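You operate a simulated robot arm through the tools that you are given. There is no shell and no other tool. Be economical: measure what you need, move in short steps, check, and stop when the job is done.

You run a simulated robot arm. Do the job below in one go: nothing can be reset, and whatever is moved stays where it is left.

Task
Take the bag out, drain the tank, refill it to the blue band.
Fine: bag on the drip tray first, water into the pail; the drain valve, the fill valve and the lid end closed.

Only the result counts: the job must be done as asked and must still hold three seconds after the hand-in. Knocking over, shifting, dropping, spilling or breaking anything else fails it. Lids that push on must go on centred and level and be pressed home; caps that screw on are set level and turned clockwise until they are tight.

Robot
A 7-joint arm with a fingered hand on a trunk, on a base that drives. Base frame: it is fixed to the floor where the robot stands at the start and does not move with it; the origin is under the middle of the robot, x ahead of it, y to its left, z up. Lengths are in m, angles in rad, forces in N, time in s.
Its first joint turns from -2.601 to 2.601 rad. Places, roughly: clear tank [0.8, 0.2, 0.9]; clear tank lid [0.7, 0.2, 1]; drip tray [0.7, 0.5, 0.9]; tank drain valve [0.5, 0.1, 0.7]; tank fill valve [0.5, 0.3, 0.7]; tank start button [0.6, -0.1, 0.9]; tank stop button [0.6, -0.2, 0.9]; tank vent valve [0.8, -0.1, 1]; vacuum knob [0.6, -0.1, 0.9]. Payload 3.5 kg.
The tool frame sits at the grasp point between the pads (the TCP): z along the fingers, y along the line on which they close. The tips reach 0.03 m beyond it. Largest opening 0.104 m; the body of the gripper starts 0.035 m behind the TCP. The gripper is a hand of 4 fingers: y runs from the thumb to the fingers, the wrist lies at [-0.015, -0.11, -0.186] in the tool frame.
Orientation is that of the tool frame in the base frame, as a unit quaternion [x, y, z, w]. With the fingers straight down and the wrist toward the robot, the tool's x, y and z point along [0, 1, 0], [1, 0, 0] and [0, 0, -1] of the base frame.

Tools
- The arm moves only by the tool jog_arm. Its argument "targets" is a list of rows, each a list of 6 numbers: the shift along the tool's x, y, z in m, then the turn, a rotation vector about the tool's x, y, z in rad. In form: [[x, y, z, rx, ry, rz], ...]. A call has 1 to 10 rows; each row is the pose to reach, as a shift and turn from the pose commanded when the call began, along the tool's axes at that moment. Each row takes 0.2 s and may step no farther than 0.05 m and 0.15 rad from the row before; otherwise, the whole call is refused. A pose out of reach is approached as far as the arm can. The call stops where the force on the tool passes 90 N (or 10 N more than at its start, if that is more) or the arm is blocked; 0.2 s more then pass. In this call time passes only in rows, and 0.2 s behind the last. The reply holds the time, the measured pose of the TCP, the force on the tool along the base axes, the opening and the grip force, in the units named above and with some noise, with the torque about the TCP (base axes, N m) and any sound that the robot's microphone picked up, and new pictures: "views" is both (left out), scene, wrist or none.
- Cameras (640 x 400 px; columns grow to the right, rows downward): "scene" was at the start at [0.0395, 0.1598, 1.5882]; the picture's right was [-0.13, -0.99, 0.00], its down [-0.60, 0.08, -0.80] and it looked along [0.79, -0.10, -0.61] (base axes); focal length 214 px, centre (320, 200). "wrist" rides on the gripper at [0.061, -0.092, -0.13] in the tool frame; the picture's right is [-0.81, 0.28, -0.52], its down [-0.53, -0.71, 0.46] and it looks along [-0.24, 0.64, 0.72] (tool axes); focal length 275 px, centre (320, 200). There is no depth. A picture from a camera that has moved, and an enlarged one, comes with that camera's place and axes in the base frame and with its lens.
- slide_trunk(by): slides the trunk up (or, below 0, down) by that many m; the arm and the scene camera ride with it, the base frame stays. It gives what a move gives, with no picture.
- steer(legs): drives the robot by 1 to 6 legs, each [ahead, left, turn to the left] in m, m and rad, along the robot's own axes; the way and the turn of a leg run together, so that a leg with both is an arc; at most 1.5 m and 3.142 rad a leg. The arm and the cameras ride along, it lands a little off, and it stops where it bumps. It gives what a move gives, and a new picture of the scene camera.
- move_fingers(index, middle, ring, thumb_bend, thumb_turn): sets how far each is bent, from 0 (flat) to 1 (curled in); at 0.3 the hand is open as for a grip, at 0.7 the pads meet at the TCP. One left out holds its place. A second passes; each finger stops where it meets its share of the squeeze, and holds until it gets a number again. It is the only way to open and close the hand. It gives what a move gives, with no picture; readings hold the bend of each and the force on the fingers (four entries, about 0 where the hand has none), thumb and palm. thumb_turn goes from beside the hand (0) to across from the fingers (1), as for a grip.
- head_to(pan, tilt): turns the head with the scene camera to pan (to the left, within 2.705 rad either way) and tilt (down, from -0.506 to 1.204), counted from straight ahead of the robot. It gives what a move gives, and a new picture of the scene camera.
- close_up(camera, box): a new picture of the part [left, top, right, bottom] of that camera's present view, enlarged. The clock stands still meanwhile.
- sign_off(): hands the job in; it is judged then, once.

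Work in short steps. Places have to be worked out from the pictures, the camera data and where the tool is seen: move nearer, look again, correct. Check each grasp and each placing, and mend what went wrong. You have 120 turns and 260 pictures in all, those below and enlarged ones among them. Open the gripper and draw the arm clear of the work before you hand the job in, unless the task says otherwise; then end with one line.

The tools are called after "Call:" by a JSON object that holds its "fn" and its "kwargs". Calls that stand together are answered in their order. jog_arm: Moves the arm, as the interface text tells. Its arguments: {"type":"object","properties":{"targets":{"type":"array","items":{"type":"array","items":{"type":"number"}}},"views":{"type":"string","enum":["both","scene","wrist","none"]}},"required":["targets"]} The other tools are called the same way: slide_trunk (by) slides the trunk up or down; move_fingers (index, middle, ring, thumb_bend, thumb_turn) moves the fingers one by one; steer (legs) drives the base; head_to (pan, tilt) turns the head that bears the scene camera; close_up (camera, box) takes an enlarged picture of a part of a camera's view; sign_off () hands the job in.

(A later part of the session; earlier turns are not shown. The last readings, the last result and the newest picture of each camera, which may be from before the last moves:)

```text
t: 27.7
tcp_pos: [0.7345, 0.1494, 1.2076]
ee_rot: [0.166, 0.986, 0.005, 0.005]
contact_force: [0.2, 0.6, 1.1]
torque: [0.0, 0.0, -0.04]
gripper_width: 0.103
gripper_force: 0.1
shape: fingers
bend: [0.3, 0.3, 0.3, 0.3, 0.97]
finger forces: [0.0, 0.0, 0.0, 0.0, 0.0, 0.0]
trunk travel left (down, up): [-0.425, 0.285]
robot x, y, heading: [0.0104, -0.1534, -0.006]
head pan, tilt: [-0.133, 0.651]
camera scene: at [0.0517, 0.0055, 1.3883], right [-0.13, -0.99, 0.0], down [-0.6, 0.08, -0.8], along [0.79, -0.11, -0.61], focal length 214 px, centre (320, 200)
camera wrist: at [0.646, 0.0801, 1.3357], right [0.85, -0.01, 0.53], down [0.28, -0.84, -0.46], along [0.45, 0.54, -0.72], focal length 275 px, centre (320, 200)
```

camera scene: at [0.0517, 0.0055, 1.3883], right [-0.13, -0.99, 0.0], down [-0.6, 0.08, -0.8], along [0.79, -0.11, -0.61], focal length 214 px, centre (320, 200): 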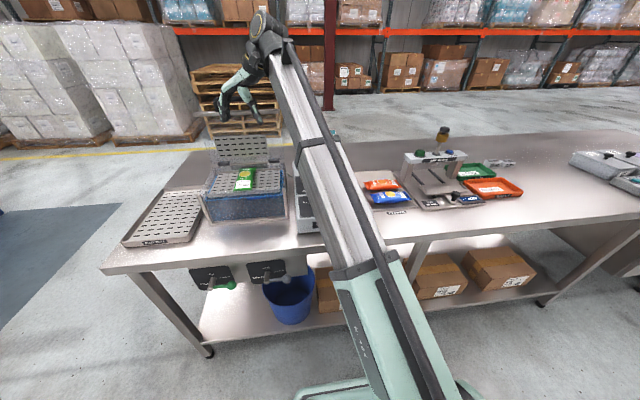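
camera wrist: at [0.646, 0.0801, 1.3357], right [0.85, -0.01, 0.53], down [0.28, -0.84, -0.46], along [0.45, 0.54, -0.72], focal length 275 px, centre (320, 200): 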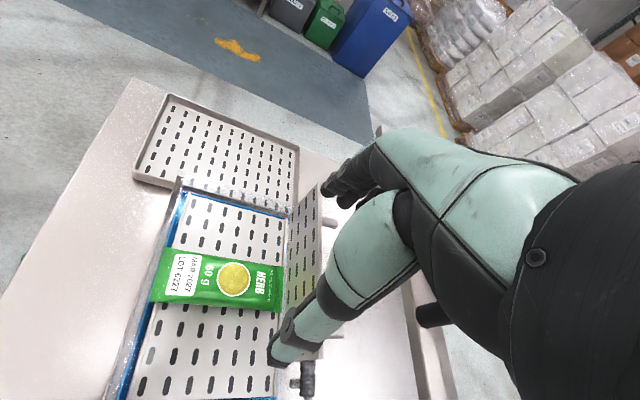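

All reachable. I centre the hand over the bag's middle-front (0.705, 0.18) and lower to z≈1.05.

Call:
{"fn": "jog_arm", "kwargs": {"targets": [[0.02, 0.01, 0.03, 0, 0, 0], [0.038, 0.0185, 0.07, 0, 0, 0], [0.038, 0.0185, 0.11, 0, 0, 0], [0.038, 0.0185, 0.15, 0, 0, 0]], "views": "both"}}

Call:
{"fn": "close_up", "kwargs": {"camera": "scene", "box": [190, 100, 310, 220]}}

```text
t: 28.7
tcp_pos: [0.7058, 0.1803, 1.0564]
ee_rot: [0.165, 0.986, 0.005, 0.005]
contact_force: [0.2, 0.7, -0.5]
torque: [-0.01, 0.04, -0.01]
gripper_width: 0.1031
gripper_force: 0.1
shape: fingers
bend: [0.3, 0.3, 0.3, 0.3, 0.97]
finger forces: [0.1, 0.0, 0.1, 0.0, 0.0, 0.1]
trunk travel left (down, up): [-0.425, 0.285]
robot x, y, heading: [0.0141, -0.1542, -0.005]
head pan, tilt: [-0.133, 0.651]
camera scene: at [0.0517, 0.0055, 1.3883], right [-0.13, -0.99, 0.0], down [-0.6, 0.08, -0.8], along [0.79, -0.11, -0.61], focal length 214 px, centre (320, 200)
camera wrist: at [0.6172, 0.1111, 1.1859], right [0.85, -0.01, 0.53], down [0.28, -0.84, -0.46], along [0.45, 0.54, -0.72], focal length 275 px, centre (320, 200)
```

scene: 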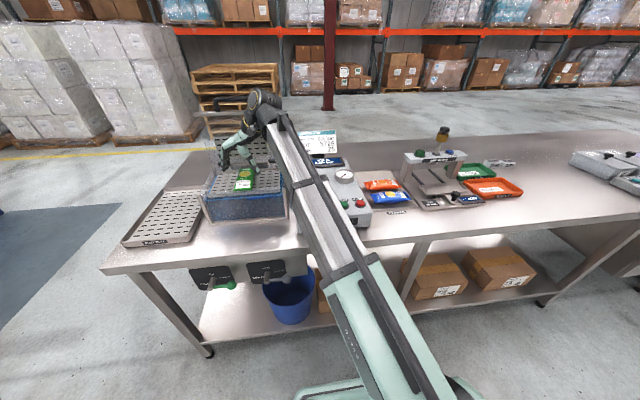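
wrist: 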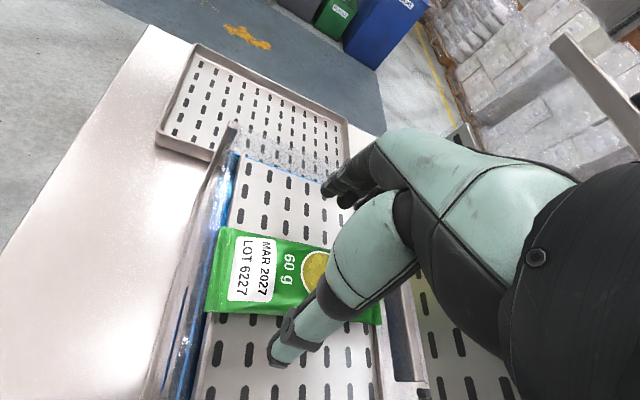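

```text
3.33 times, centred on (250, 160) of scene
camera zoom: at [0.0517, 0.0055, 1.3883], right [-0.13, -0.99, 0.0], down [-0.6, 0.08, -0.8], along [0.79, -0.11, -0.61], focal length 715 px, centre (553, 333)
```

zoom: 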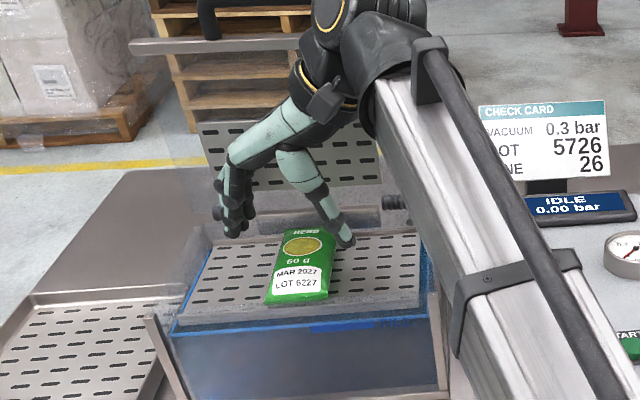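

Bag is centred under the hand. I descend carefully toward z≈1.0, watching force.

Call:
{"fn": "jog_arm", "kwargs": {"targets": [[0, 0, 0.02, 0, 0, 0], [0, 0, 0.035, 0, 0, 0], [0, 0, 0.048, 0, 0, 0], [0, 0, 0.056, 0, 0, 0]], "views": "both"}}

Call:
{"fn": "close_up", "kwargs": {"camera": "scene", "box": [190, 100, 310, 220]}}

```text
t: 29.7
tcp_pos: [0.7048, 0.1788, 1.0021]
ee_rot: [0.165, 0.986, 0.005, 0.004]
contact_force: [-0.2, -0.5, 1.6]
torque: [0.1, 0.0, -0.03]
gripper_width: 0.1026
gripper_force: 0.2
shape: fingers
bend: [0.3, 0.3, 0.3, 0.3, 0.97]
finger forces: [0.0, 1.7, 0.1, 0.0, 0.1, 0.1]
trunk travel left (down, up): [-0.425, 0.285]
robot x, y, heading: [0.0127, -0.1543, -0.001]
head pan, tilt: [-0.133, 0.651]
camera scene: at [0.0516, 0.0054, 1.3883], right [-0.13, -0.99, 0.0], down [-0.6, 0.08, -0.8], along [0.79, -0.11, -0.61], focal length 214 px, centre (320, 200)
camera wrist: at [0.6172, 0.1106, 1.1292], right [0.85, -0.01, 0.53], down [0.28, -0.84, -0.46], along [0.45, 0.54, -0.72], focal length 275 px, centre (320, 200)
```

scene: 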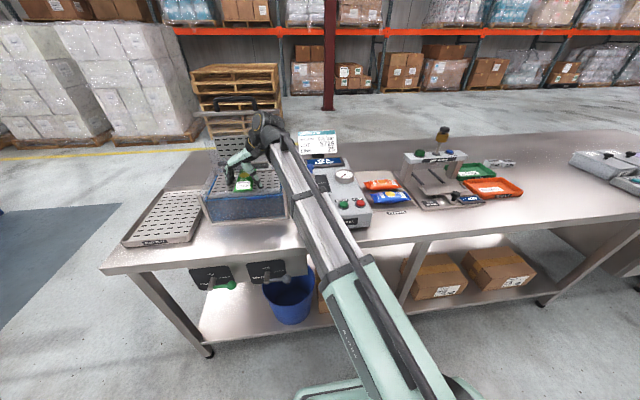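
wrist: 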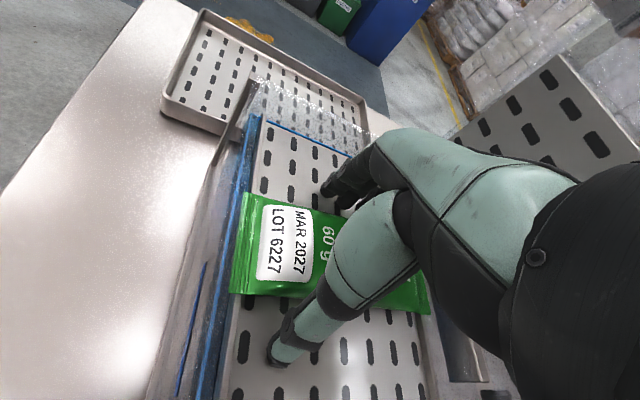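

```text
3.33 times, centred on (250, 160) of scene
camera zoom: at [0.0516, 0.0054, 1.3883], right [-0.13, -0.99, 0.0], down [-0.6, 0.08, -0.8], along [0.79, -0.11, -0.61], focal length 715 px, centre (553, 333)
```

zoom: 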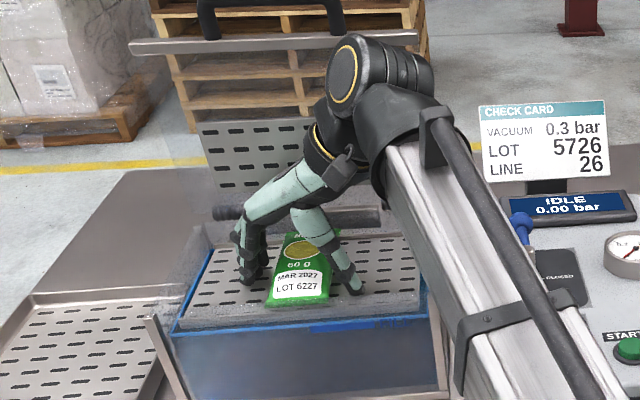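

The middle fingertip just touches the rack plate (z≈0.97); the bag is between the fingers. I close.

Call:
{"fn": "move_fingers", "kwargs": {"index": 0.56, "middle": 0.56, "ring": 0.56, "thumb_bend": 0.56}}

Call:
{"fn": "close_up", "kwargs": {"camera": "scene", "box": [190, 100, 310, 220]}}

```text
t: 30.7
tcp_pos: [0.7066, 0.1796, 1.0013]
ee_rot: [0.165, 0.986, 0.004, 0.005]
contact_force: [5.2, 2.1, 1.4]
torque: [0.12, -0.11, 0.02]
gripper_width: 0.0545
gripper_force: 10.1
shape: fingers
bend: [0.51, 0.53, 0.52, 0.49, 0.97]
finger forces: [4.6, 4.4, 3.6, 0.0, 7.6, 0.0]
trunk travel left (down, up): [-0.425, 0.285]
robot x, y, heading: [0.0127, -0.1529, -0.002]
head pan, tilt: [-0.133, 0.651]
```

```text
3.33 times, centred on (250, 160) of scene
camera zoom: at [0.0521, 0.0057, 1.3882], right [-0.13, -0.99, 0.0], down [-0.6, 0.08, -0.8], along [0.79, -0.11, -0.61], focal length 715 px, centre (553, 333)
```

zoom: 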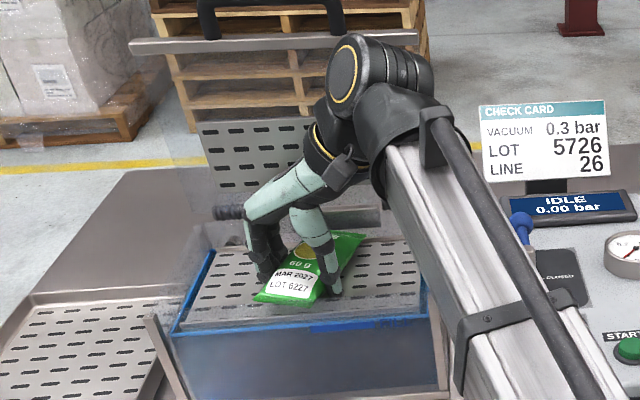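

Bag is gripped (≈10 N, width 5.5 cm) and aligned to the hand. I firm up slightly and lift slowly.

Call:
{"fn": "move_fingers", "kwargs": {"index": 0.6, "middle": 0.6, "ring": 0.6, "thumb_bend": 0.58}}

Call:
{"fn": "jog_arm", "kwargs": {"targets": [[0, 0, -0.015, 0, 0, 0], [0, 0, -0.03, 0, 0, 0], [0, 0, -0.045, 0, 0, 0], [0, 0, -0.06, 0, 0, 0]], "views": "both"}}

```text
t: 31.7
tcp_pos: [0.7055, 0.1793, 0.9999]
ee_rot: [0.165, 0.986, 0.004, 0.006]
contact_force: [5.3, 1.7, 2.1]
torque: [0.06, -0.05, 0.03]
gripper_width: 0.0533
gripper_force: 13.3
shape: fingers
bend: [0.53, 0.56, 0.55, 0.48, 0.97]
finger forces: [5.9, 5.3, 3.8, 0.0, 10.8, 0.1]
trunk travel left (down, up): [-0.425, 0.285]
robot x, y, heading: [0.0093, -0.149, -0.01]
head pan, tilt: [-0.133, 0.651]
```

```text
t: 32.7
tcp_pos: [0.7043, 0.1802, 1.0612]
ee_rot: [0.165, 0.986, 0.005, 0.006]
contact_force: [-0.2, -0.3, -2.7]
torque: [0.01, 0.1, 0.02]
gripper_width: 0.0529
gripper_force: 11.9
shape: fingers
bend: [0.54, 0.57, 0.56, 0.48, 0.96]
finger forces: [6.0, 2.7, 3.6, 0.0, 11.3, 0.0]
trunk travel left (down, up): [-0.425, 0.285]
robot x, y, heading: [0.0108, -0.159, -0.006]
head pan, tilt: [-0.133, 0.651]
camera scene: at [0.0518, 0.0056, 1.3882], right [-0.13, -0.99, 0.0], down [-0.6, 0.08, -0.8], along [0.79, -0.11, -0.61], focal length 214 px, centre (320, 200)
camera wrist: at [0.6173, 0.1108, 1.1887], right [0.85, -0.01, 0.53], down [0.28, -0.84, -0.46], along [0.45, 0.54, -0.72], focal length 275 px, centre (320, 200)
```

scene: 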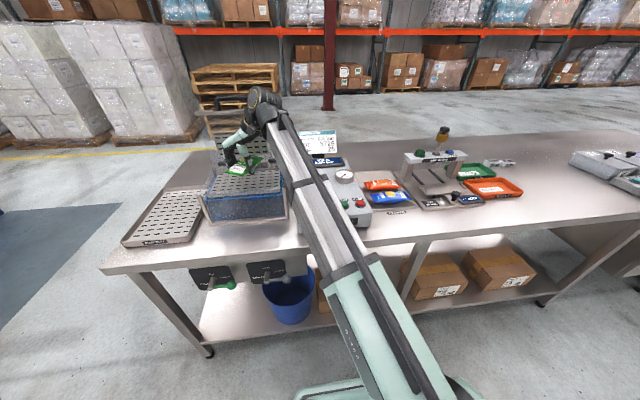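
wrist: 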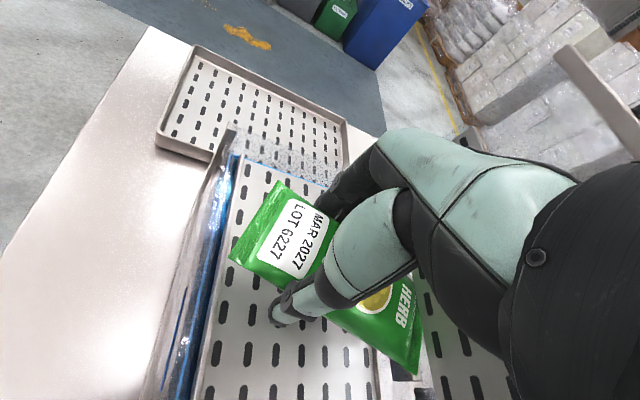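

Bag lifted securely. I raise to ~1.16 and pull toward the robot away from the lid, then shift the robot left over the drip tray (judged x 0.55–0.84, y 0.34–0.54).

Call:
{"fn": "jog_arm", "kwargs": {"targets": [[0.01, 0, -0.03, 0, 0, 0], [0.025, 0.0, -0.06, 0, 0, 0], [0.03, 0.0, -0.09, 0, 0, 0]], "views": "none"}}

Call:
{"fn": "steer", "kwargs": {"legs": [[0, 0.26, 0]]}}

Call:
{"fn": "jog_arm", "kwargs": {"targets": [[0, 0, 0.03, 0, 0, 0], [0, 0, 0.06, 0, 0, 0]], "views": "both"}}

```text
t: 33.5
tcp_pos: [0.6768, 0.1874, 1.1523]
ee_rot: [0.165, 0.986, 0.005, 0.005]
contact_force: [0.0, -0.6, 0.3]
torque: [0.02, 0.0, -0.02]
gripper_width: 0.0524
gripper_force: 10.8
shape: fingers
bend: [0.54, 0.58, 0.56, 0.48, 0.95]
finger forces: [6.0, 1.9, 2.8, 0.0, 10.9, 0.1]
trunk travel left (down, up): [-0.425, 0.285]
robot x, y, heading: [0.01, -0.1517, -0.006]
head pan, tilt: [-0.133, 0.651]
```

```text
t: 35.4
tcp_pos: [0.6754, 0.4531, 1.1524]
ee_rot: [0.162, 0.987, 0.005, 0.005]
contact_force: [-0.9, 0.8, -1.1]
torque: [0.03, 0.0, 0.01]
gripper_width: 0.0526
gripper_force: 10.5
shape: fingers
bend: [0.54, 0.58, 0.56, 0.48, 0.95]
finger forces: [5.9, 1.9, 2.6, 0.1, 11.0, 0.0]
trunk travel left (down, up): [-0.425, 0.285]
robot x, y, heading: [0.0132, 0.1069, -0.002]
head pan, tilt: [-0.133, 0.651]
camera scene: at [0.051, 0.267, 1.3882], right [-0.13, -0.99, 0.0], down [-0.6, 0.08, -0.8], along [0.79, -0.1, -0.61], focal length 214 px, centre (320, 200)
```

scene: 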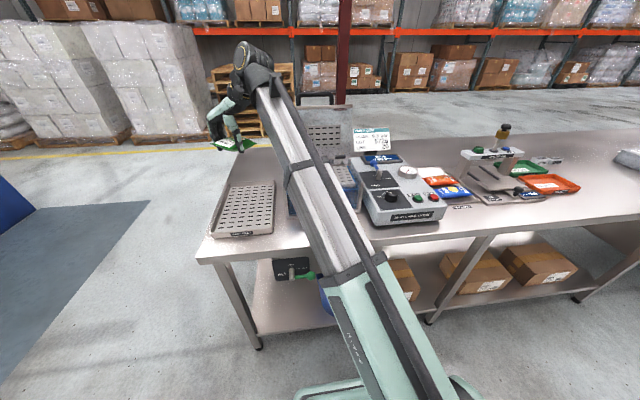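

```text
t: 36.0
tcp_pos: [0.6767, 0.4526, 1.0907]
ee_rot: [0.163, 0.987, 0.004, 0.006]
contact_force: [0.4, -0.8, -1.2]
torque: [0.01, 0.02, -0.02]
gripper_width: 0.0523
gripper_force: 10.9
shape: fingers
bend: [0.54, 0.58, 0.56, 0.48, 0.95]
finger forces: [6.0, 1.9, 2.7, 0.0, 11.1, 0.1]
trunk travel left (down, up): [-0.425, 0.285]
robot x, y, heading: [0.0084, 0.1094, 0.003]
head pan, tilt: [-0.133, 0.651]
camera scene: at [0.051, 0.267, 1.3883], right [-0.13, -0.99, 0.0], down [-0.6, 0.08, -0.8], along [0.79, -0.1, -0.61], focal length 214 px, centre (320, 200)
camera wrist: at [0.588, 0.3846, 1.2192], right [0.85, 0.0, 0.53], down [0.28, -0.84, -0.46], along [0.45, 0.54, -0.72], focal length 275 px, centre (320, 200)
```

scene: 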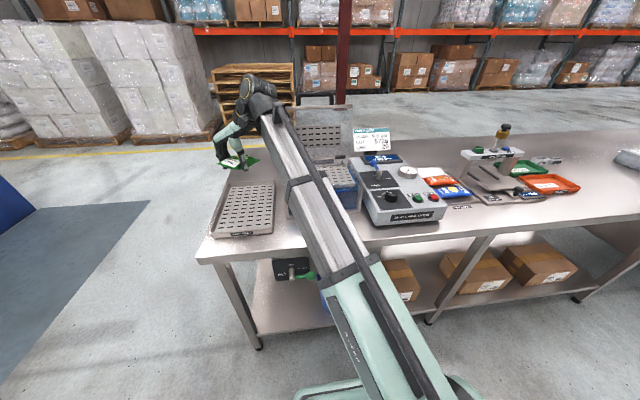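
wrist: 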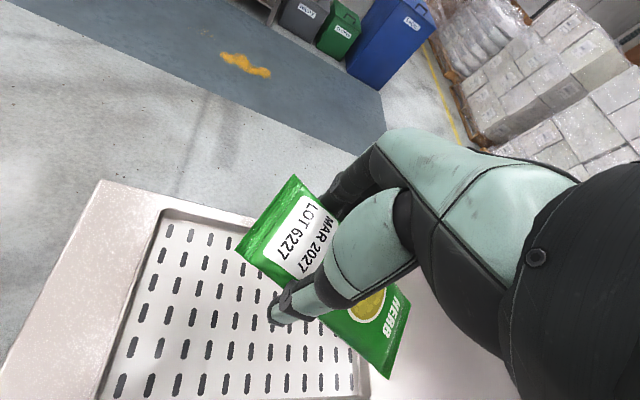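

Tray spans about x 0.58–0.855, y 0.36–0.54; I shift 2 cm forward to centre the bag and lower.

Call:
{"fn": "jog_arm", "kwargs": {"targets": [[-0.017, 0.006, 0.03, 0, 0, 0], [-0.017, 0.006, 0.07, 0, 0, 0], [-0.017, 0.006, 0.11, 0, 0, 0], [-0.017, 0.006, 0.13, 0, 0, 0]], "views": "both"}}

```text
t: 37.0
tcp_pos: [0.6951, 0.4549, 0.9639]
ee_rot: [0.162, 0.987, 0.005, 0.006]
contact_force: [-0.1, -0.7, -0.4]
torque: [0.01, -0.02, 0.0]
gripper_width: 0.0525
gripper_force: 10.5
shape: fingers
bend: [0.54, 0.58, 0.56, 0.48, 0.95]
finger forces: [6.0, 1.9, 2.7, 0.0, 10.9, 0.1]
trunk travel left (down, up): [-0.425, 0.285]
robot x, y, heading: [0.0141, 0.106, 0.005]
head pan, tilt: [-0.133, 0.651]
camera scene: at [0.051, 0.267, 1.3882], right [-0.13, -0.99, 0.0], down [-0.6, 0.08, -0.8], along [0.79, -0.1, -0.61], focal length 214 px, centre (320, 200)
camera wrist: at [0.6073, 0.3849, 1.0918], right [0.85, 0.0, 0.53], down [0.28, -0.84, -0.46], along [0.45, 0.54, -0.72], focal length 275 px, centre (320, 200)
```

scene: 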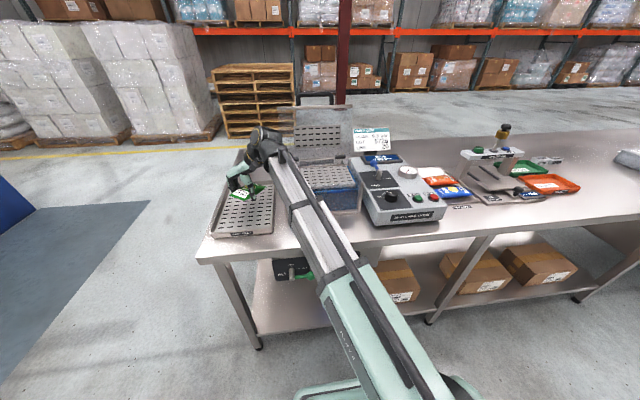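
wrist: 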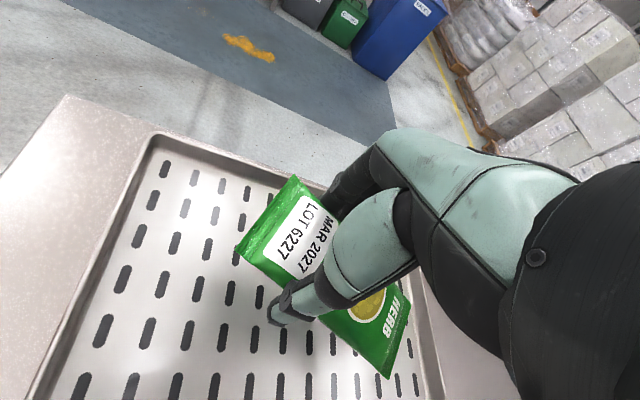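

Bag is inside the tray outline. I lower in small steps until contact.

Call:
{"fn": "jog_arm", "kwargs": {"targets": [[0, 0, 0.012, 0, 0, 0], [0, 0, 0.024, 0, 0, 0], [0, 0, 0.034, 0, 0, 0], [0, 0, 0.042, 0, 0, 0]], "views": "wrist"}}

```text
t: 38.0
tcp_pos: [0.6964, 0.4536, 0.9197]
ee_rot: [0.162, 0.987, 0.004, 0.005]
contact_force: [0.1, -0.4, -0.6]
torque: [0.0, 0.01, 0.02]
gripper_width: 0.0525
gripper_force: 11.7
shape: fingers
bend: [0.54, 0.58, 0.56, 0.48, 0.95]
finger forces: [6.0, 1.9, 2.7, 0.0, 11.0, 0.0]
trunk travel left (down, up): [-0.425, 0.285]
robot x, y, heading: [0.0115, 0.1062, -0.001]
head pan, tilt: [-0.133, 0.651]
camera wrist: at [0.6078, 0.3849, 1.0488], right [0.85, 0.0, 0.53], down [0.28, -0.84, -0.46], along [0.45, 0.54, -0.72], focal length 275 px, centre (320, 200)
```

wrist: 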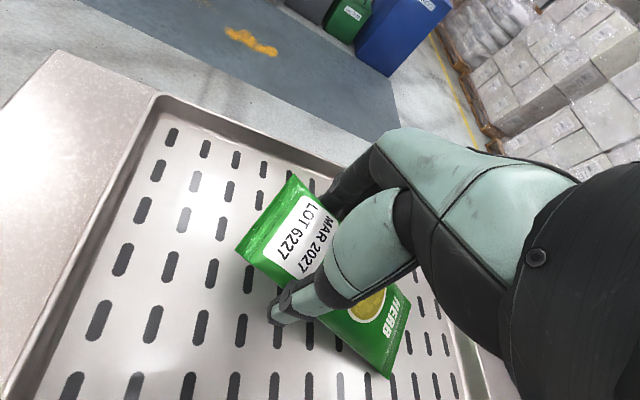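

Still no contact; continue down gently.

Call:
{"fn": "jog_arm", "kwargs": {"targets": [[0, 0, 0.006, 0, 0, 0], [0, 0, 0.012, 0, 0, 0], [0, 0, 0.017, 0, 0, 0]], "views": "wrist"}}

```text
t: 38.8
tcp_pos: [0.6969, 0.4545, 0.9028]
ee_rot: [0.163, 0.987, 0.004, 0.005]
contact_force: [0.0, -0.5, -0.3]
torque: [-0.02, 0.0, 0.02]
gripper_width: 0.052
gripper_force: 8.9
shape: fingers
bend: [0.54, 0.59, 0.58, 0.48, 0.96]
finger forces: [6.9, 0.7, 1.5, 0.0, 9.6, 0.0]
trunk travel left (down, up): [-0.425, 0.285]
robot x, y, heading: [0.0107, 0.1077, 0.005]
head pan, tilt: [-0.133, 0.651]
camera wrist: at [0.6086, 0.3853, 1.032], right [0.85, 0.0, 0.53], down [0.28, -0.84, -0.46], along [0.45, 0.54, -0.72], focal length 275 px, centre (320, 200)
```

wrist: 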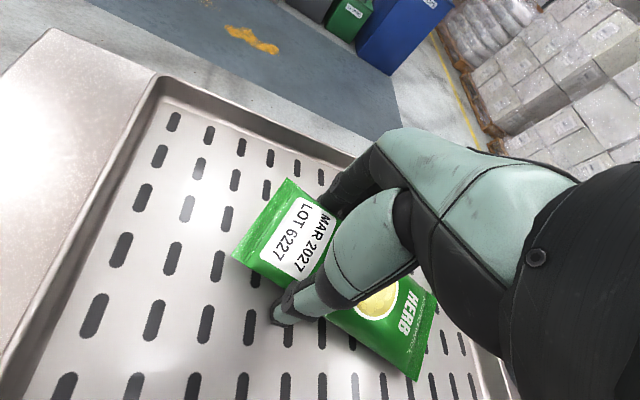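

The bag is levelling against the tray (far end touched). A few mm more, then release slowly.

Call:
{"fn": "jog_arm", "kwargs": {"targets": [[0, 0, 0.003, 0, 0, 0], [0, 0, 0.006, 0, 0, 0]], "views": "none"}}

Call:
{"fn": "move_fingers", "kwargs": {"index": 0.45, "middle": 0.45, "ring": 0.45, "thumb_bend": 0.4}}

Call:
{"fn": "move_fingers", "kwargs": {"index": 0.3, "middle": 0.3, "ring": 0.3, "thumb_bend": 0.3}}

Call:
{"fn": "jog_arm", "kwargs": {"targets": [[0, 0, -0.04, 0, 0, 0], [0, 0, -0.08, 0, 0, 0], [0, 0, -0.13, 0, 0, 0], [0, 0, -0.18, 0, 0, 0], [0, 0, -0.23, 0, 0, 0]], "views": "both"}}

```text
t: 39.4
tcp_pos: [0.6961, 0.4543, 0.9019]
ee_rot: [0.163, 0.987, 0.008, 0.007]
contact_force: [3.3, 0.9, 33.7]
torque: [0.97, -0.33, -0.04]
gripper_width: 0.0522
gripper_force: 26.0
shape: fingers
bend: [0.54, 0.58, 0.58, 0.48, 0.96]
finger forces: [30.7, 10.7, 1.4, 0.1, 9.5, 0.0]
trunk travel left (down, up): [-0.425, 0.285]
robot x, y, heading: [0.0125, 0.1068, 0.005]
head pan, tilt: [-0.133, 0.651]
```

```text
t: 40.4
tcp_pos: [0.6949, 0.4526, 0.9009]
ee_rot: [0.163, 0.987, 0.007, 0.007]
contact_force: [0.1, -10.8, 52.1]
torque: [1.42, -0.26, -0.04]
gripper_width: 0.0611
gripper_force: 26.2
shape: fingers
bend: [0.52, 0.47, 0.45, 0.4, 0.97]
finger forces: [44.2, 8.3, 0.1, 0.0, 0.0, 0.0]
trunk travel left (down, up): [-0.425, 0.285]
robot x, y, heading: [0.01, 0.1083, 0.002]
head pan, tilt: [-0.133, 0.651]
```

```text
t: 41.4
tcp_pos: [0.6949, 0.4545, 0.8974]
ee_rot: [0.162, 0.987, 0.004, 0.006]
contact_force: [-3.8, -2.5, 24.0]
torque: [0.86, -0.1, 0.1]
gripper_width: 0.0751
gripper_force: 11.9
shape: fingers
bend: [0.76, 0.3, 0.3, 0.3, 0.97]
finger forces: [18.5, 5.2, 0.0, 0.0, 0.1, 0.0]
trunk travel left (down, up): [-0.425, 0.285]
robot x, y, heading: [0.0106, 0.1053, -0.003]
head pan, tilt: [-0.133, 0.651]
```

```text
t: 42.6
tcp_pos: [0.6915, 0.4536, 1.1261]
ee_rot: [0.162, 0.987, 0.004, 0.006]
contact_force: [0.3, 0.3, 0.1]
torque: [0.0, -0.01, 0.0]
gripper_width: 0.1029
gripper_force: 0.0
shape: fingers
bend: [0.3, 0.3, 0.3, 0.3, 0.97]
finger forces: [0.1, 0.0, 0.0, 0.0, 0.0, 0.1]
trunk travel left (down, up): [-0.425, 0.285]
robot x, y, heading: [0.0134, 0.11, 0.001]
head pan, tilt: [-0.133, 0.651]
camera scene: at [0.0509, 0.2669, 1.3882], right [-0.13, -0.99, 0.0], down [-0.6, 0.08, -0.8], along [0.79, -0.1, -0.61], focal length 214 px, centre (320, 200)
camera wrist: at [0.6041, 0.3842, 1.2557], right [0.85, 0.0, 0.53], down [0.28, -0.84, -0.46], along [0.45, 0.54, -0.72], focal length 275 px, centre (320, 200)
```

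scene: 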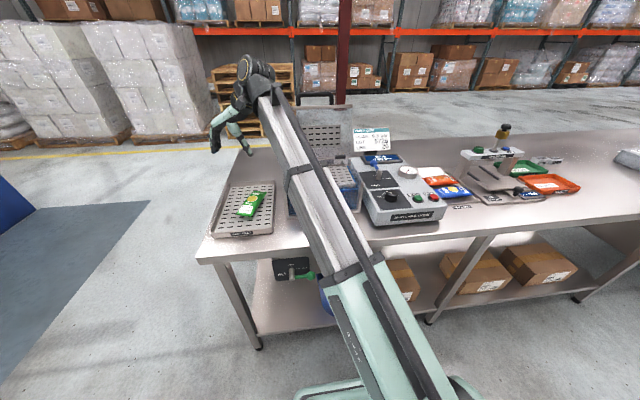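
wrist: 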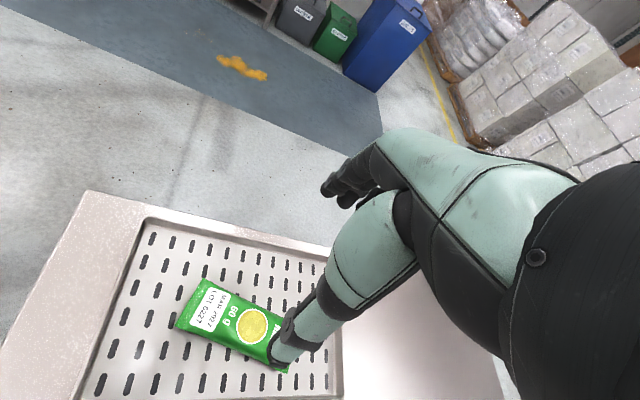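

The bag lies on the drip tray; the tray hasn't moved. Next the drain valve: I triangulate the drain lever ball at ≈(0.484, 0.061, 0.726) with pivot at y≈0.13, fill ball ≈(0.485, 0.242, 0.726), pivot y≈0.31. I back off and bring the hand back to the neutral yaw.

Call:
{"fn": "steer", "kwargs": {"legs": [[-0.32, 0, 0]]}}

Call:
{"fn": "jog_arm", "kwargs": {"targets": [[0, 0, 0, 0, 0, 0.15], [0, 0, 0, 0, 0, 0.3], [0, -0.02, 0, 0, 0, 0.45], [0, -0.04, 0, 0, 0, 0.6], [0, -0.06, 0, 0, 0, 0.75], [0, -0.08, 0, 0, 0, 0.9], [0, -0.1, 0, 0, 0, 1.05], [0, -0.12, 0, 0, 0, 1.2], [0, -0.14, 0, 0, 0, 1.24]], "views": "both"}}

```text
t: 44.7
tcp_pos: [0.3804, 0.4508, 1.1274]
ee_rot: [0.163, 0.987, 0.004, 0.005]
contact_force: [-0.7, -0.3, 0.7]
torque: [-0.02, 0.03, 0.0]
gripper_width: 0.1029
gripper_force: 0.1
shape: fingers
bend: [0.3, 0.3, 0.3, 0.3, 0.97]
finger forces: [0.0, 0.0, 0.0, 0.0, 0.0, 0.0]
trunk travel left (down, up): [-0.425, 0.285]
robot x, y, heading: [-0.3027, 0.1066, 0.001]
head pan, tilt: [-0.133, 0.651]
camera scene: at [-0.2624, 0.2666, 1.3882], right [-0.13, -0.99, 0.0], down [-0.6, 0.08, -0.8], along [0.79, -0.11, -0.61], focal length 214 px, centre (320, 200)
```

scene: 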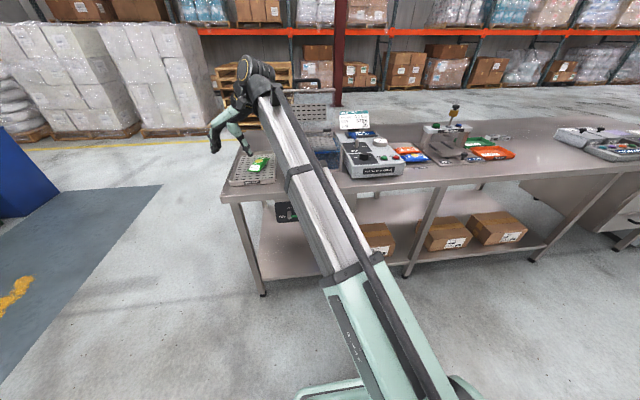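

```text
t: 46.7
tcp_pos: [0.3348, 0.317, 1.127]
ee_rot: [0.708, 0.706, 0.006, 0.002]
contact_force: [0.4, -0.5, 0.2]
torque: [-0.02, -0.01, -0.01]
gripper_width: 0.1029
gripper_force: 0.0
shape: fingers
bend: [0.3, 0.3, 0.3, 0.3, 0.97]
finger forces: [0.1, 0.0, 0.1, 0.0, 0.0, 0.1]
trunk travel left (down, up): [-0.425, 0.285]
robot x, y, heading: [-0.3006, 0.1089, -0.004]
head pan, tilt: [-0.133, 0.651]
camera scene: at [-0.2624, 0.2667, 1.3882], right [-0.13, -0.99, 0.0], down [-0.6, 0.08, -0.8], along [0.79, -0.11, -0.61], focal length 214 px, centre (320, 200)
camera wrist: at [0.241, 0.3768, 1.2558], right [0.27, -0.81, 0.51], down [-0.71, -0.53, -0.47], along [0.65, -0.24, -0.72], focal length 275 px, centre (320, 200)
```

scene: 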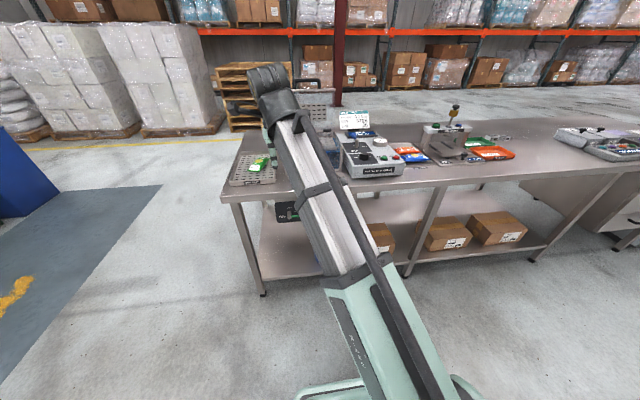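
wrist: 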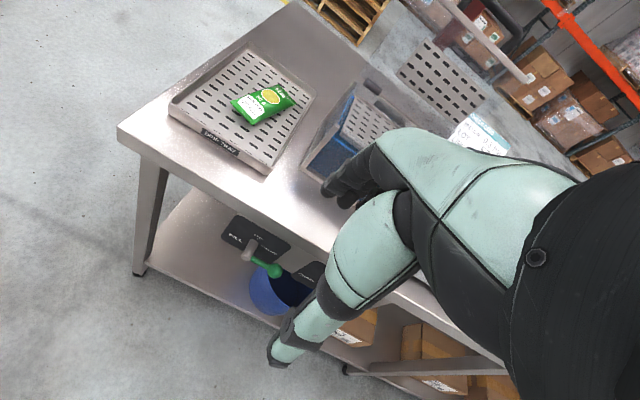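

Bag sits well in the tray. Now I pitch the hand to point forward (fingers toward the table), moving right to y≈0.07 and staying in front of the table edge.

Call:
{"fn": "jog_arm", "kwargs": {"targets": [[-0.025, 0.005, 0, -0.15, 0, 0], [-0.05, 0.01, 0, -0.3, 0, 0], [-0.075, 0.015, 0, -0.45, 0, 0], [-0.1, 0.02, 0, -0.6, 0, 0], [-0.125, 0.025, 0, -0.75, 0, 0], [-0.15, 0.03, 0, -0.9, 0, 0], [-0.175, 0.035, 0, -1.05, 0, 0], [-0.2, 0.04, 0, -1.2, 0, 0], [-0.225, 0.045, 0, -1.35, 0, 0], [-0.25, 0.05, 0, -1.5, 0, 0]], "views": "both"}}

```text
t: 48.9
tcp_pos: [0.3859, 0.0702, 1.125]
ee_rot: [0.515, 0.514, 0.488, 0.482]
contact_force: [0.5, -0.6, -0.1]
torque: [0.02, -0.02, 0.02]
gripper_width: 0.1029
gripper_force: 0.1
shape: fingers
bend: [0.3, 0.3, 0.3, 0.3, 0.97]
finger forces: [0.1, 0.1, 0.1, 0.0, 0.0, 0.1]
trunk travel left (down, up): [-0.425, 0.285]
robot x, y, heading: [-0.3014, 0.106, -0.006]
head pan, tilt: [-0.133, 0.651]
camera scene: at [-0.2624, 0.2666, 1.3883], right [-0.13, -0.99, 0.0], down [-0.6, 0.08, -0.8], along [0.79, -0.11, -0.61], focal length 214 px, centre (320, 200)
camera wrist: at [0.25, 0.1301, 1.041], right [-0.5, -0.81, 0.3], down [0.41, -0.53, -0.74], along [0.76, -0.25, 0.6], focal length 275 px, centre (320, 200)
```

scene: 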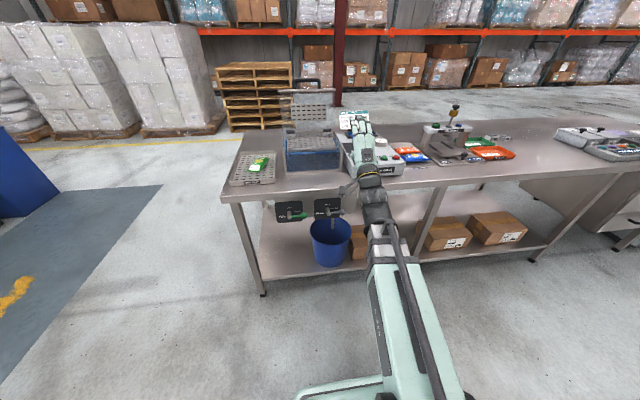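
wrist: 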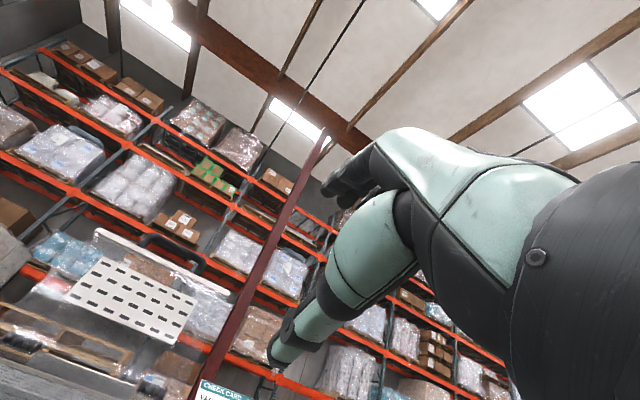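

The pose is reachable. The scene camera now sees the valves freely; I zoom for better coordinates.

Call:
{"fn": "close_up", "kwargs": {"camera": "scene", "box": [260, 180, 380, 280]}}

Call:
{"fn": "close_up", "kwargs": {"camera": "scene", "box": [230, 70, 430, 190]}}

```text
4.00 times, centred on (320, 230) of scene
camera zoom: at [-0.2624, 0.2666, 1.3883], right [-0.13, -0.99, 0.0], down [-0.6, 0.08, -0.8], along [0.79, -0.11, -0.61], focal length 858 px, centre (320, 80)
```

zoom: 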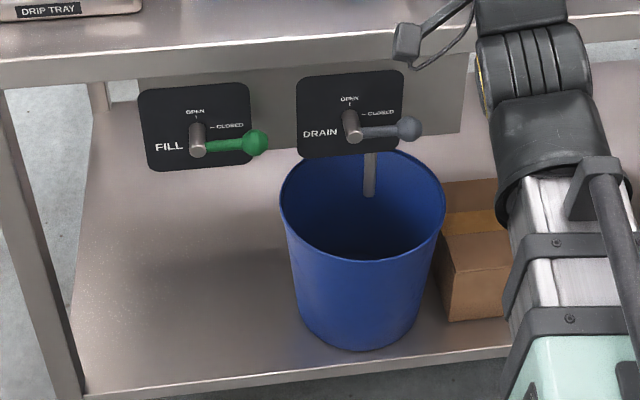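

```text
3.20 times, centred on (330, 130) of scene
camera zoom: at [-0.2624, 0.2666, 1.3883], right [-0.13, -0.99, 0.0], down [-0.6, 0.08, -0.8], along [0.79, -0.11, -0.61], focal length 686 px, centre (288, 424)
```

zoom: 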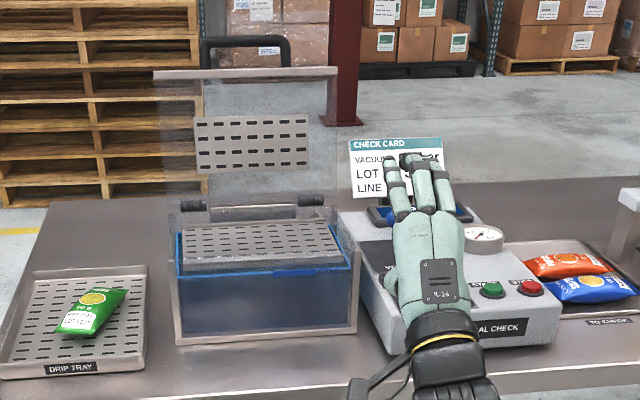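

Estimates agree (drain ball ≈(0.487, 0.061, 0.73), pivot y≈0.13). I make a pointing hand: index extended, others curled, to use the index as a pusher.

Call:
{"fn": "move_fingers", "kwargs": {"index": 0.45, "middle": 1.0, "ring": 1.0, "thumb_bend": 1.0, "thumb_turn": 0.0}}

Call:
{"fn": "close_up", "kwargs": {"camera": "scene", "box": [310, 90, 430, 190]}}

Call:
{"fn": "close_up", "kwargs": {"camera": "wrist", "box": [200, 100, 520, 400]}}

```text
t: 49.9
tcp_pos: [0.3854, 0.0709, 1.1239]
ee_rot: [0.516, 0.512, 0.487, 0.484]
contact_force: [0.1, -0.7, -0.1]
torque: [0.0, 0.01, -0.01]
gripper_width: 0.0544
gripper_force: 0.1
shape: fingers
bend: [0.45, 1.0, 1.0, 1.0, 0.0]
finger forces: [0.0, 0.1, 0.1, 0.0, 0.0, 0.0]
trunk travel left (down, up): [-0.425, 0.285]
robot x, y, heading: [-0.3032, 0.1102, 0.001]
head pan, tilt: [-0.133, 0.651]
```

```text
4.00 times, centred on (370, 140) of scene
camera zoom: at [-0.2624, 0.2666, 1.3882], right [-0.13, -0.99, 0.0], down [-0.6, 0.08, -0.8], along [0.79, -0.11, -0.61], focal length 858 px, centre (120, 440)
```

zoom: 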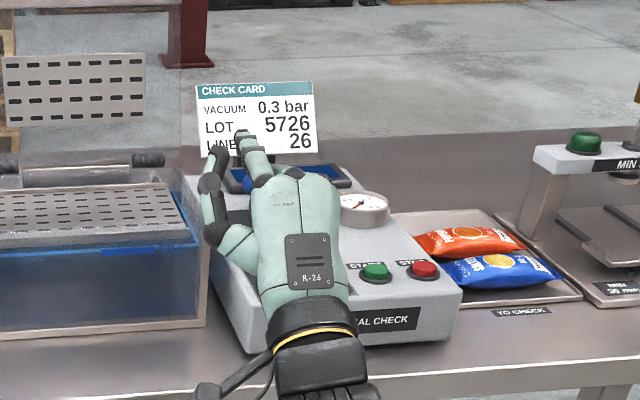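

```text
1.33 times, centred on (360, 250) of wrist
camera zoom: at [0.2498, 0.1303, 1.0412], right [-0.5, -0.81, 0.3], down [0.41, -0.53, -0.74], along [0.76, -0.25, 0.6], focal length 367 px, centre (267, 133)
```

zoom: 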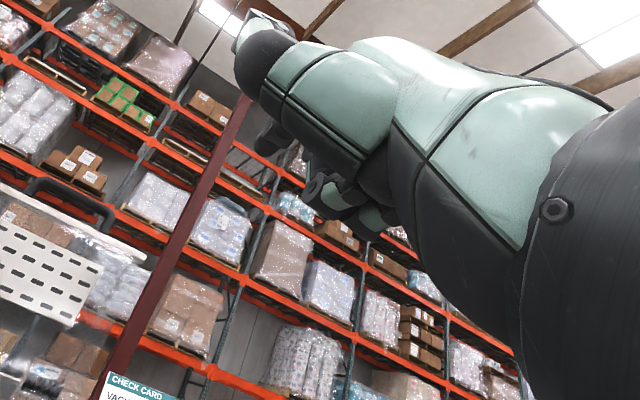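

The thumb sticks out beside the hand that way; I turn it across and curl it instead.

Call:
{"fn": "move_fingers", "kwargs": {"thumb_bend": 1.0, "thumb_turn": 1.0}}

Call:
{"fn": "close_up", "kwargs": {"camera": "scene", "box": [310, 90, 430, 190]}}

Call:
{"fn": "close_up", "kwargs": {"camera": "wrist", "box": [200, 100, 520, 400]}}

```text
t: 50.9
tcp_pos: [0.3855, 0.0695, 1.1251]
ee_rot: [0.517, 0.513, 0.486, 0.483]
contact_force: [-0.5, 0.4, -0.2]
torque: [0.01, -0.03, -0.02]
gripper_width: 0.0268
gripper_force: 0.1
shape: fingers
bend: [0.44, 1.0, 1.0, 0.99, 0.98]
finger forces: [0.0, 0.0, 0.1, 0.0, 0.1, 0.1]
trunk travel left (down, up): [-0.425, 0.285]
robot x, y, heading: [-0.3021, 0.1045, -0.003]
head pan, tilt: [-0.133, 0.651]
```

```text
4.00 times, centred on (370, 140) of scene
camera zoom: at [-0.2624, 0.2666, 1.3882], right [-0.13, -0.99, 0.0], down [-0.6, 0.08, -0.8], along [0.79, -0.11, -0.61], focal length 858 px, centre (120, 440)
```

zoom: 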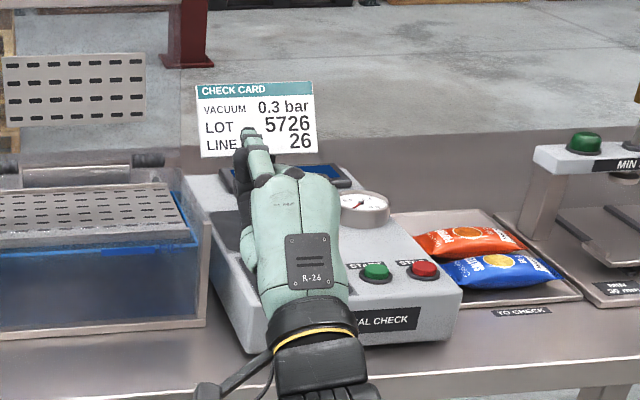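

```text
1.33 times, centred on (360, 250) of wrist
camera zoom: at [0.2498, 0.1303, 1.0412], right [-0.5, -0.81, 0.3], down [0.41, -0.53, -0.74], along [0.76, -0.25, 0.6], focal length 367 px, centre (267, 133)
```

zoom: 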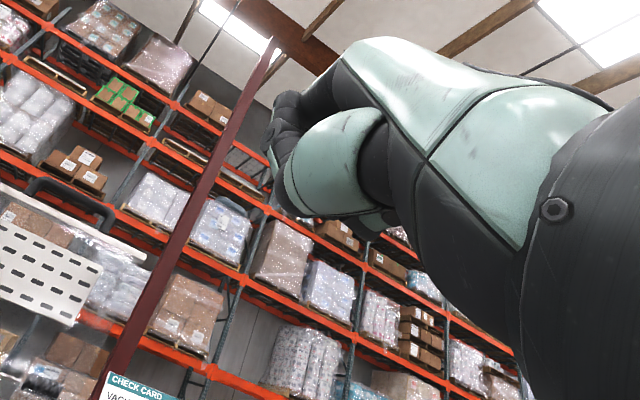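

Good pointing index: tip sits ≈0.03 ahead and 0.042 above the TCP. I lower the trunk to bring the hand to valve height, still in front of the table edge.

Call:
{"fn": "slide_trunk", "kwargs": {"by": -0.42}}

Call:
{"fn": "head_to", "kwargs": {"pan": -0.15, "tilt": 0.35}}

```text
refused: -0.42 is not a number from -0.4 to 0.4
```

```text
t: 51.7
tcp_pos: [0.3852, 0.0702, 1.1247]
ee_rot: [0.516, 0.514, 0.487, 0.482]
contact_force: [0.1, -0.2, -0.1]
torque: [0.04, -0.01, 0.0]
gripper_width: 0.027
gripper_force: 0.1
shape: fingers
bend: [0.44, 1.0, 1.0, 0.99, 0.98]
finger forces: [0.0, 0.0, 0.1, 0.0, 0.1, 0.0]
trunk travel left (down, up): [-0.425, 0.285]
robot x, y, heading: [-0.3035, 0.1099, -0.002]
head pan, tilt: [-0.15, 0.351]
camera scene: at [-0.2564, 0.2641, 1.4153], right [-0.15, -0.99, 0.0], down [-0.34, 0.05, -0.94], along [0.93, -0.14, -0.34], focal length 214 px, centre (320, 200)
```

scene: 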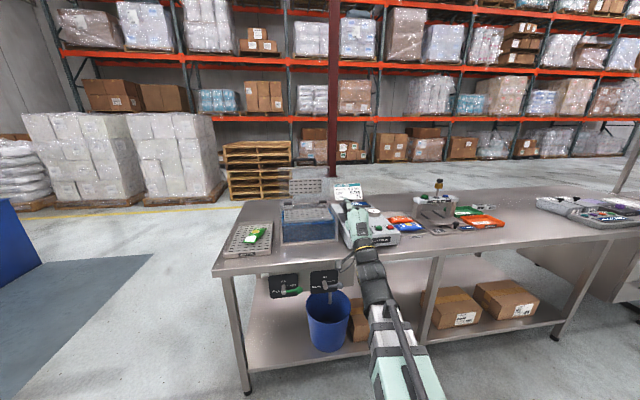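

Slide limit is 0.4 per call; I slide down 0.4.

Call:
{"fn": "slide_trunk", "kwargs": {"by": -0.4}}

Call:
{"fn": "close_up", "kwargs": {"camera": "scene", "box": [200, 120, 440, 270]}}

```text
t: 55.5
tcp_pos: [0.385, 0.0705, 0.7245]
ee_rot: [0.516, 0.514, 0.487, 0.482]
contact_force: [0.2, 0.0, 0.4]
torque: [-0.04, -0.01, -0.02]
gripper_width: 0.027
gripper_force: 0.1
shape: fingers
bend: [0.44, 1.0, 1.0, 0.99, 0.98]
finger forces: [0.0, 0.0, 0.0, 0.1, 0.0, 0.0]
trunk travel left (down, up): [-0.025, 0.685]
robot x, y, heading: [-0.303, 0.1102, -0.002]
head pan, tilt: [-0.15, 0.351]
```

```text
2.67 times, centred on (320, 195) of scene
camera zoom: at [-0.2563, 0.2641, 1.0154], right [-0.15, -0.99, 0.0], down [-0.34, 0.05, -0.94], along [0.93, -0.14, -0.34], focal length 572 px, centre (320, 213)
```

zoom: 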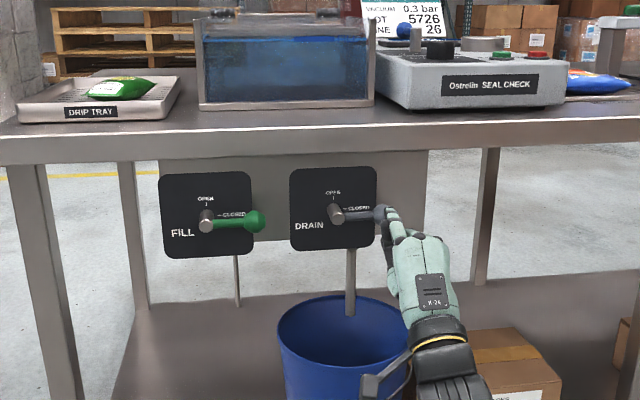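

Very clear view. The ball is at ≈(0.487, 0.063, 0.735), pivot (y 0.129, z 0.737). I drop the index below the lever, then extend it forward under it.

Call:
{"fn": "jog_arm", "kwargs": {"targets": [[0.006, -0.036, 0, 0, 0, 0], [0.006, -0.072, 0.005, 0, 0, 0], [0.006, -0.07, 0.04, 0, 0, 0], [0.006, -0.067, 0.08, 0, 0, 0]], "views": "none"}}

Call:
{"fn": "close_up", "kwargs": {"camera": "scene", "box": [280, 160, 400, 260]}}

```text
t: 56.5
tcp_pos: [0.4619, 0.0779, 0.6538]
ee_rot: [0.516, 0.513, 0.487, 0.483]
contact_force: [0.6, 0.8, 0.5]
torque: [-0.01, -0.03, 0.03]
gripper_width: 0.0269
gripper_force: 0.1
shape: fingers
bend: [0.43, 1.0, 1.0, 0.99, 0.98]
finger forces: [0.0, 0.0, 0.0, 0.0, 0.0, 0.0]
trunk travel left (down, up): [-0.025, 0.685]
robot x, y, heading: [-0.3039, 0.1076, -0.001]
head pan, tilt: [-0.15, 0.351]
```

```text
4.00 times, centred on (340, 210) of scene
camera zoom: at [-0.2564, 0.2641, 1.0154], right [-0.15, -0.99, 0.0], down [-0.34, 0.05, -0.94], along [0.93, -0.14, -0.34], focal length 858 px, centre (240, 160)
```

zoom: 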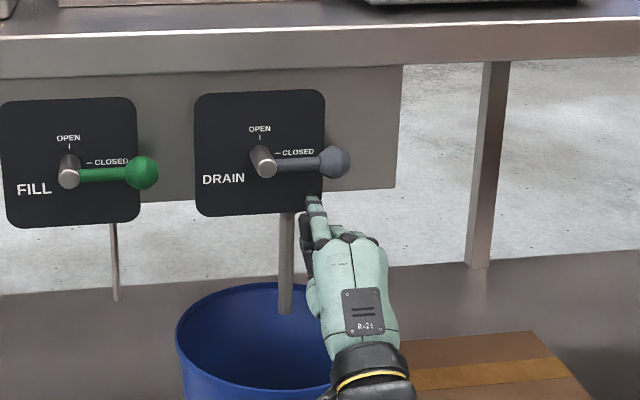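

Fingertip is just under the lever. I push it up along the arc to ~60°.

Call:
{"fn": "jog_arm", "kwargs": {"targets": [[0.003, 0.023, -0.002, 0, 0, 0], [0.0005, 0.0357, -0.0025, 0, 0, 0], [0.0013, 0.0486, -0.003, 0, 0, 0], [0.0055, 0.0609, -0.004, 0, 0, 0], [0.0126, 0.0717, -0.005, 0, 0, 0]], "views": "none"}}

Call:
{"fn": "close_up", "kwargs": {"camera": "scene", "box": [280, 160, 400, 260]}}

```text
t: 57.7
tcp_pos: [0.4616, 0.0877, 0.7256]
ee_rot: [0.516, 0.513, 0.487, 0.483]
contact_force: [-0.8, -0.5, -0.3]
torque: [0.01, 0.04, -0.02]
gripper_width: 0.0265
gripper_force: 1.0
shape: fingers
bend: [0.45, 1.0, 1.0, 0.99, 0.98]
finger forces: [2.1, 0.0, 0.0, 0.0, 0.1, 0.0]
trunk travel left (down, up): [-0.025, 0.685]
robot x, y, heading: [-0.305, 0.1059, -0.003]
head pan, tilt: [-0.15, 0.351]
```

```text
4.00 times, centred on (340, 210) of scene
camera zoom: at [-0.2562, 0.2639, 1.0154], right [-0.15, -0.99, 0.0], down [-0.34, 0.05, -0.94], along [0.93, -0.14, -0.34], focal length 858 px, centre (240, 160)
```

zoom: 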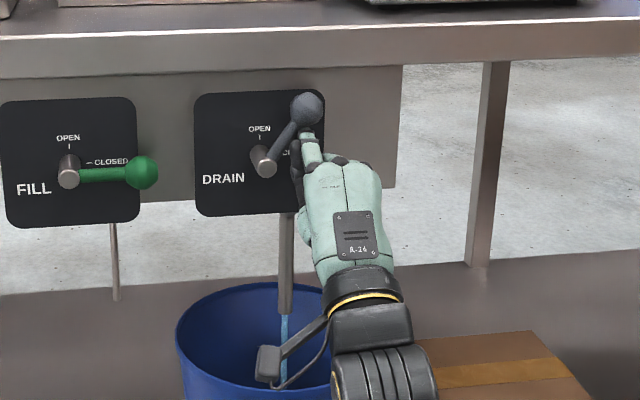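

The lever is at ~55° and water already runs into the pail. I push it on to fully open.

Call:
{"fn": "jog_arm", "kwargs": {"targets": [[0.0098, 0.0086, 0, 0, 0, 0], [0.0214, 0.0143, -0.001, 0, 0, 0], [0.029, 0.0153, -0.001, 0, 0, 0], [0.034, 0.0155, -0.001, 0, 0, 0]], "views": "none"}}

Call:
{"fn": "close_up", "kwargs": {"camera": "scene", "box": [240, 120, 420, 270]}}

```text
t: 58.7
tcp_pos: [0.4596, 0.1194, 0.7409]
ee_rot: [0.518, 0.512, 0.486, 0.482]
contact_force: [-1.2, -20.9, -4.5]
torque: [0.75, 0.04, -0.4]
gripper_width: 0.0269
gripper_force: 10.4
shape: fingers
bend: [0.45, 1.0, 1.0, 0.99, 1.0]
finger forces: [20.7, 0.0, 0.1, 0.0, 0.0, 0.0]
trunk travel left (down, up): [-0.025, 0.685]
robot x, y, heading: [-0.3005, 0.1057, 0.003]
head pan, tilt: [-0.15, 0.351]
```

```text
2.67 times, centred on (330, 195) of scene
camera zoom: at [-0.2561, 0.2626, 1.0156], right [-0.15, -0.99, 0.0], down [-0.34, 0.05, -0.94], along [0.93, -0.14, -0.34], focal length 572 px, centre (293, 213)
```

zoom: 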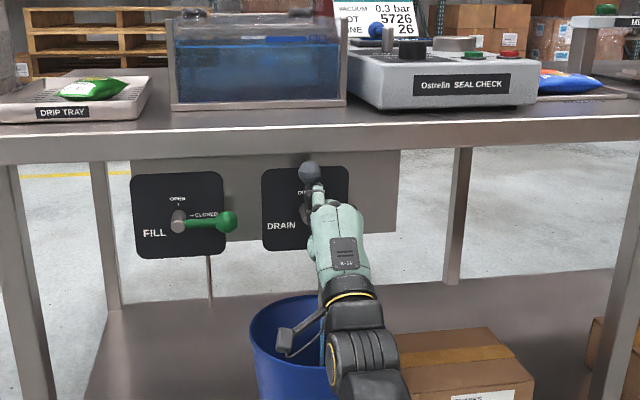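

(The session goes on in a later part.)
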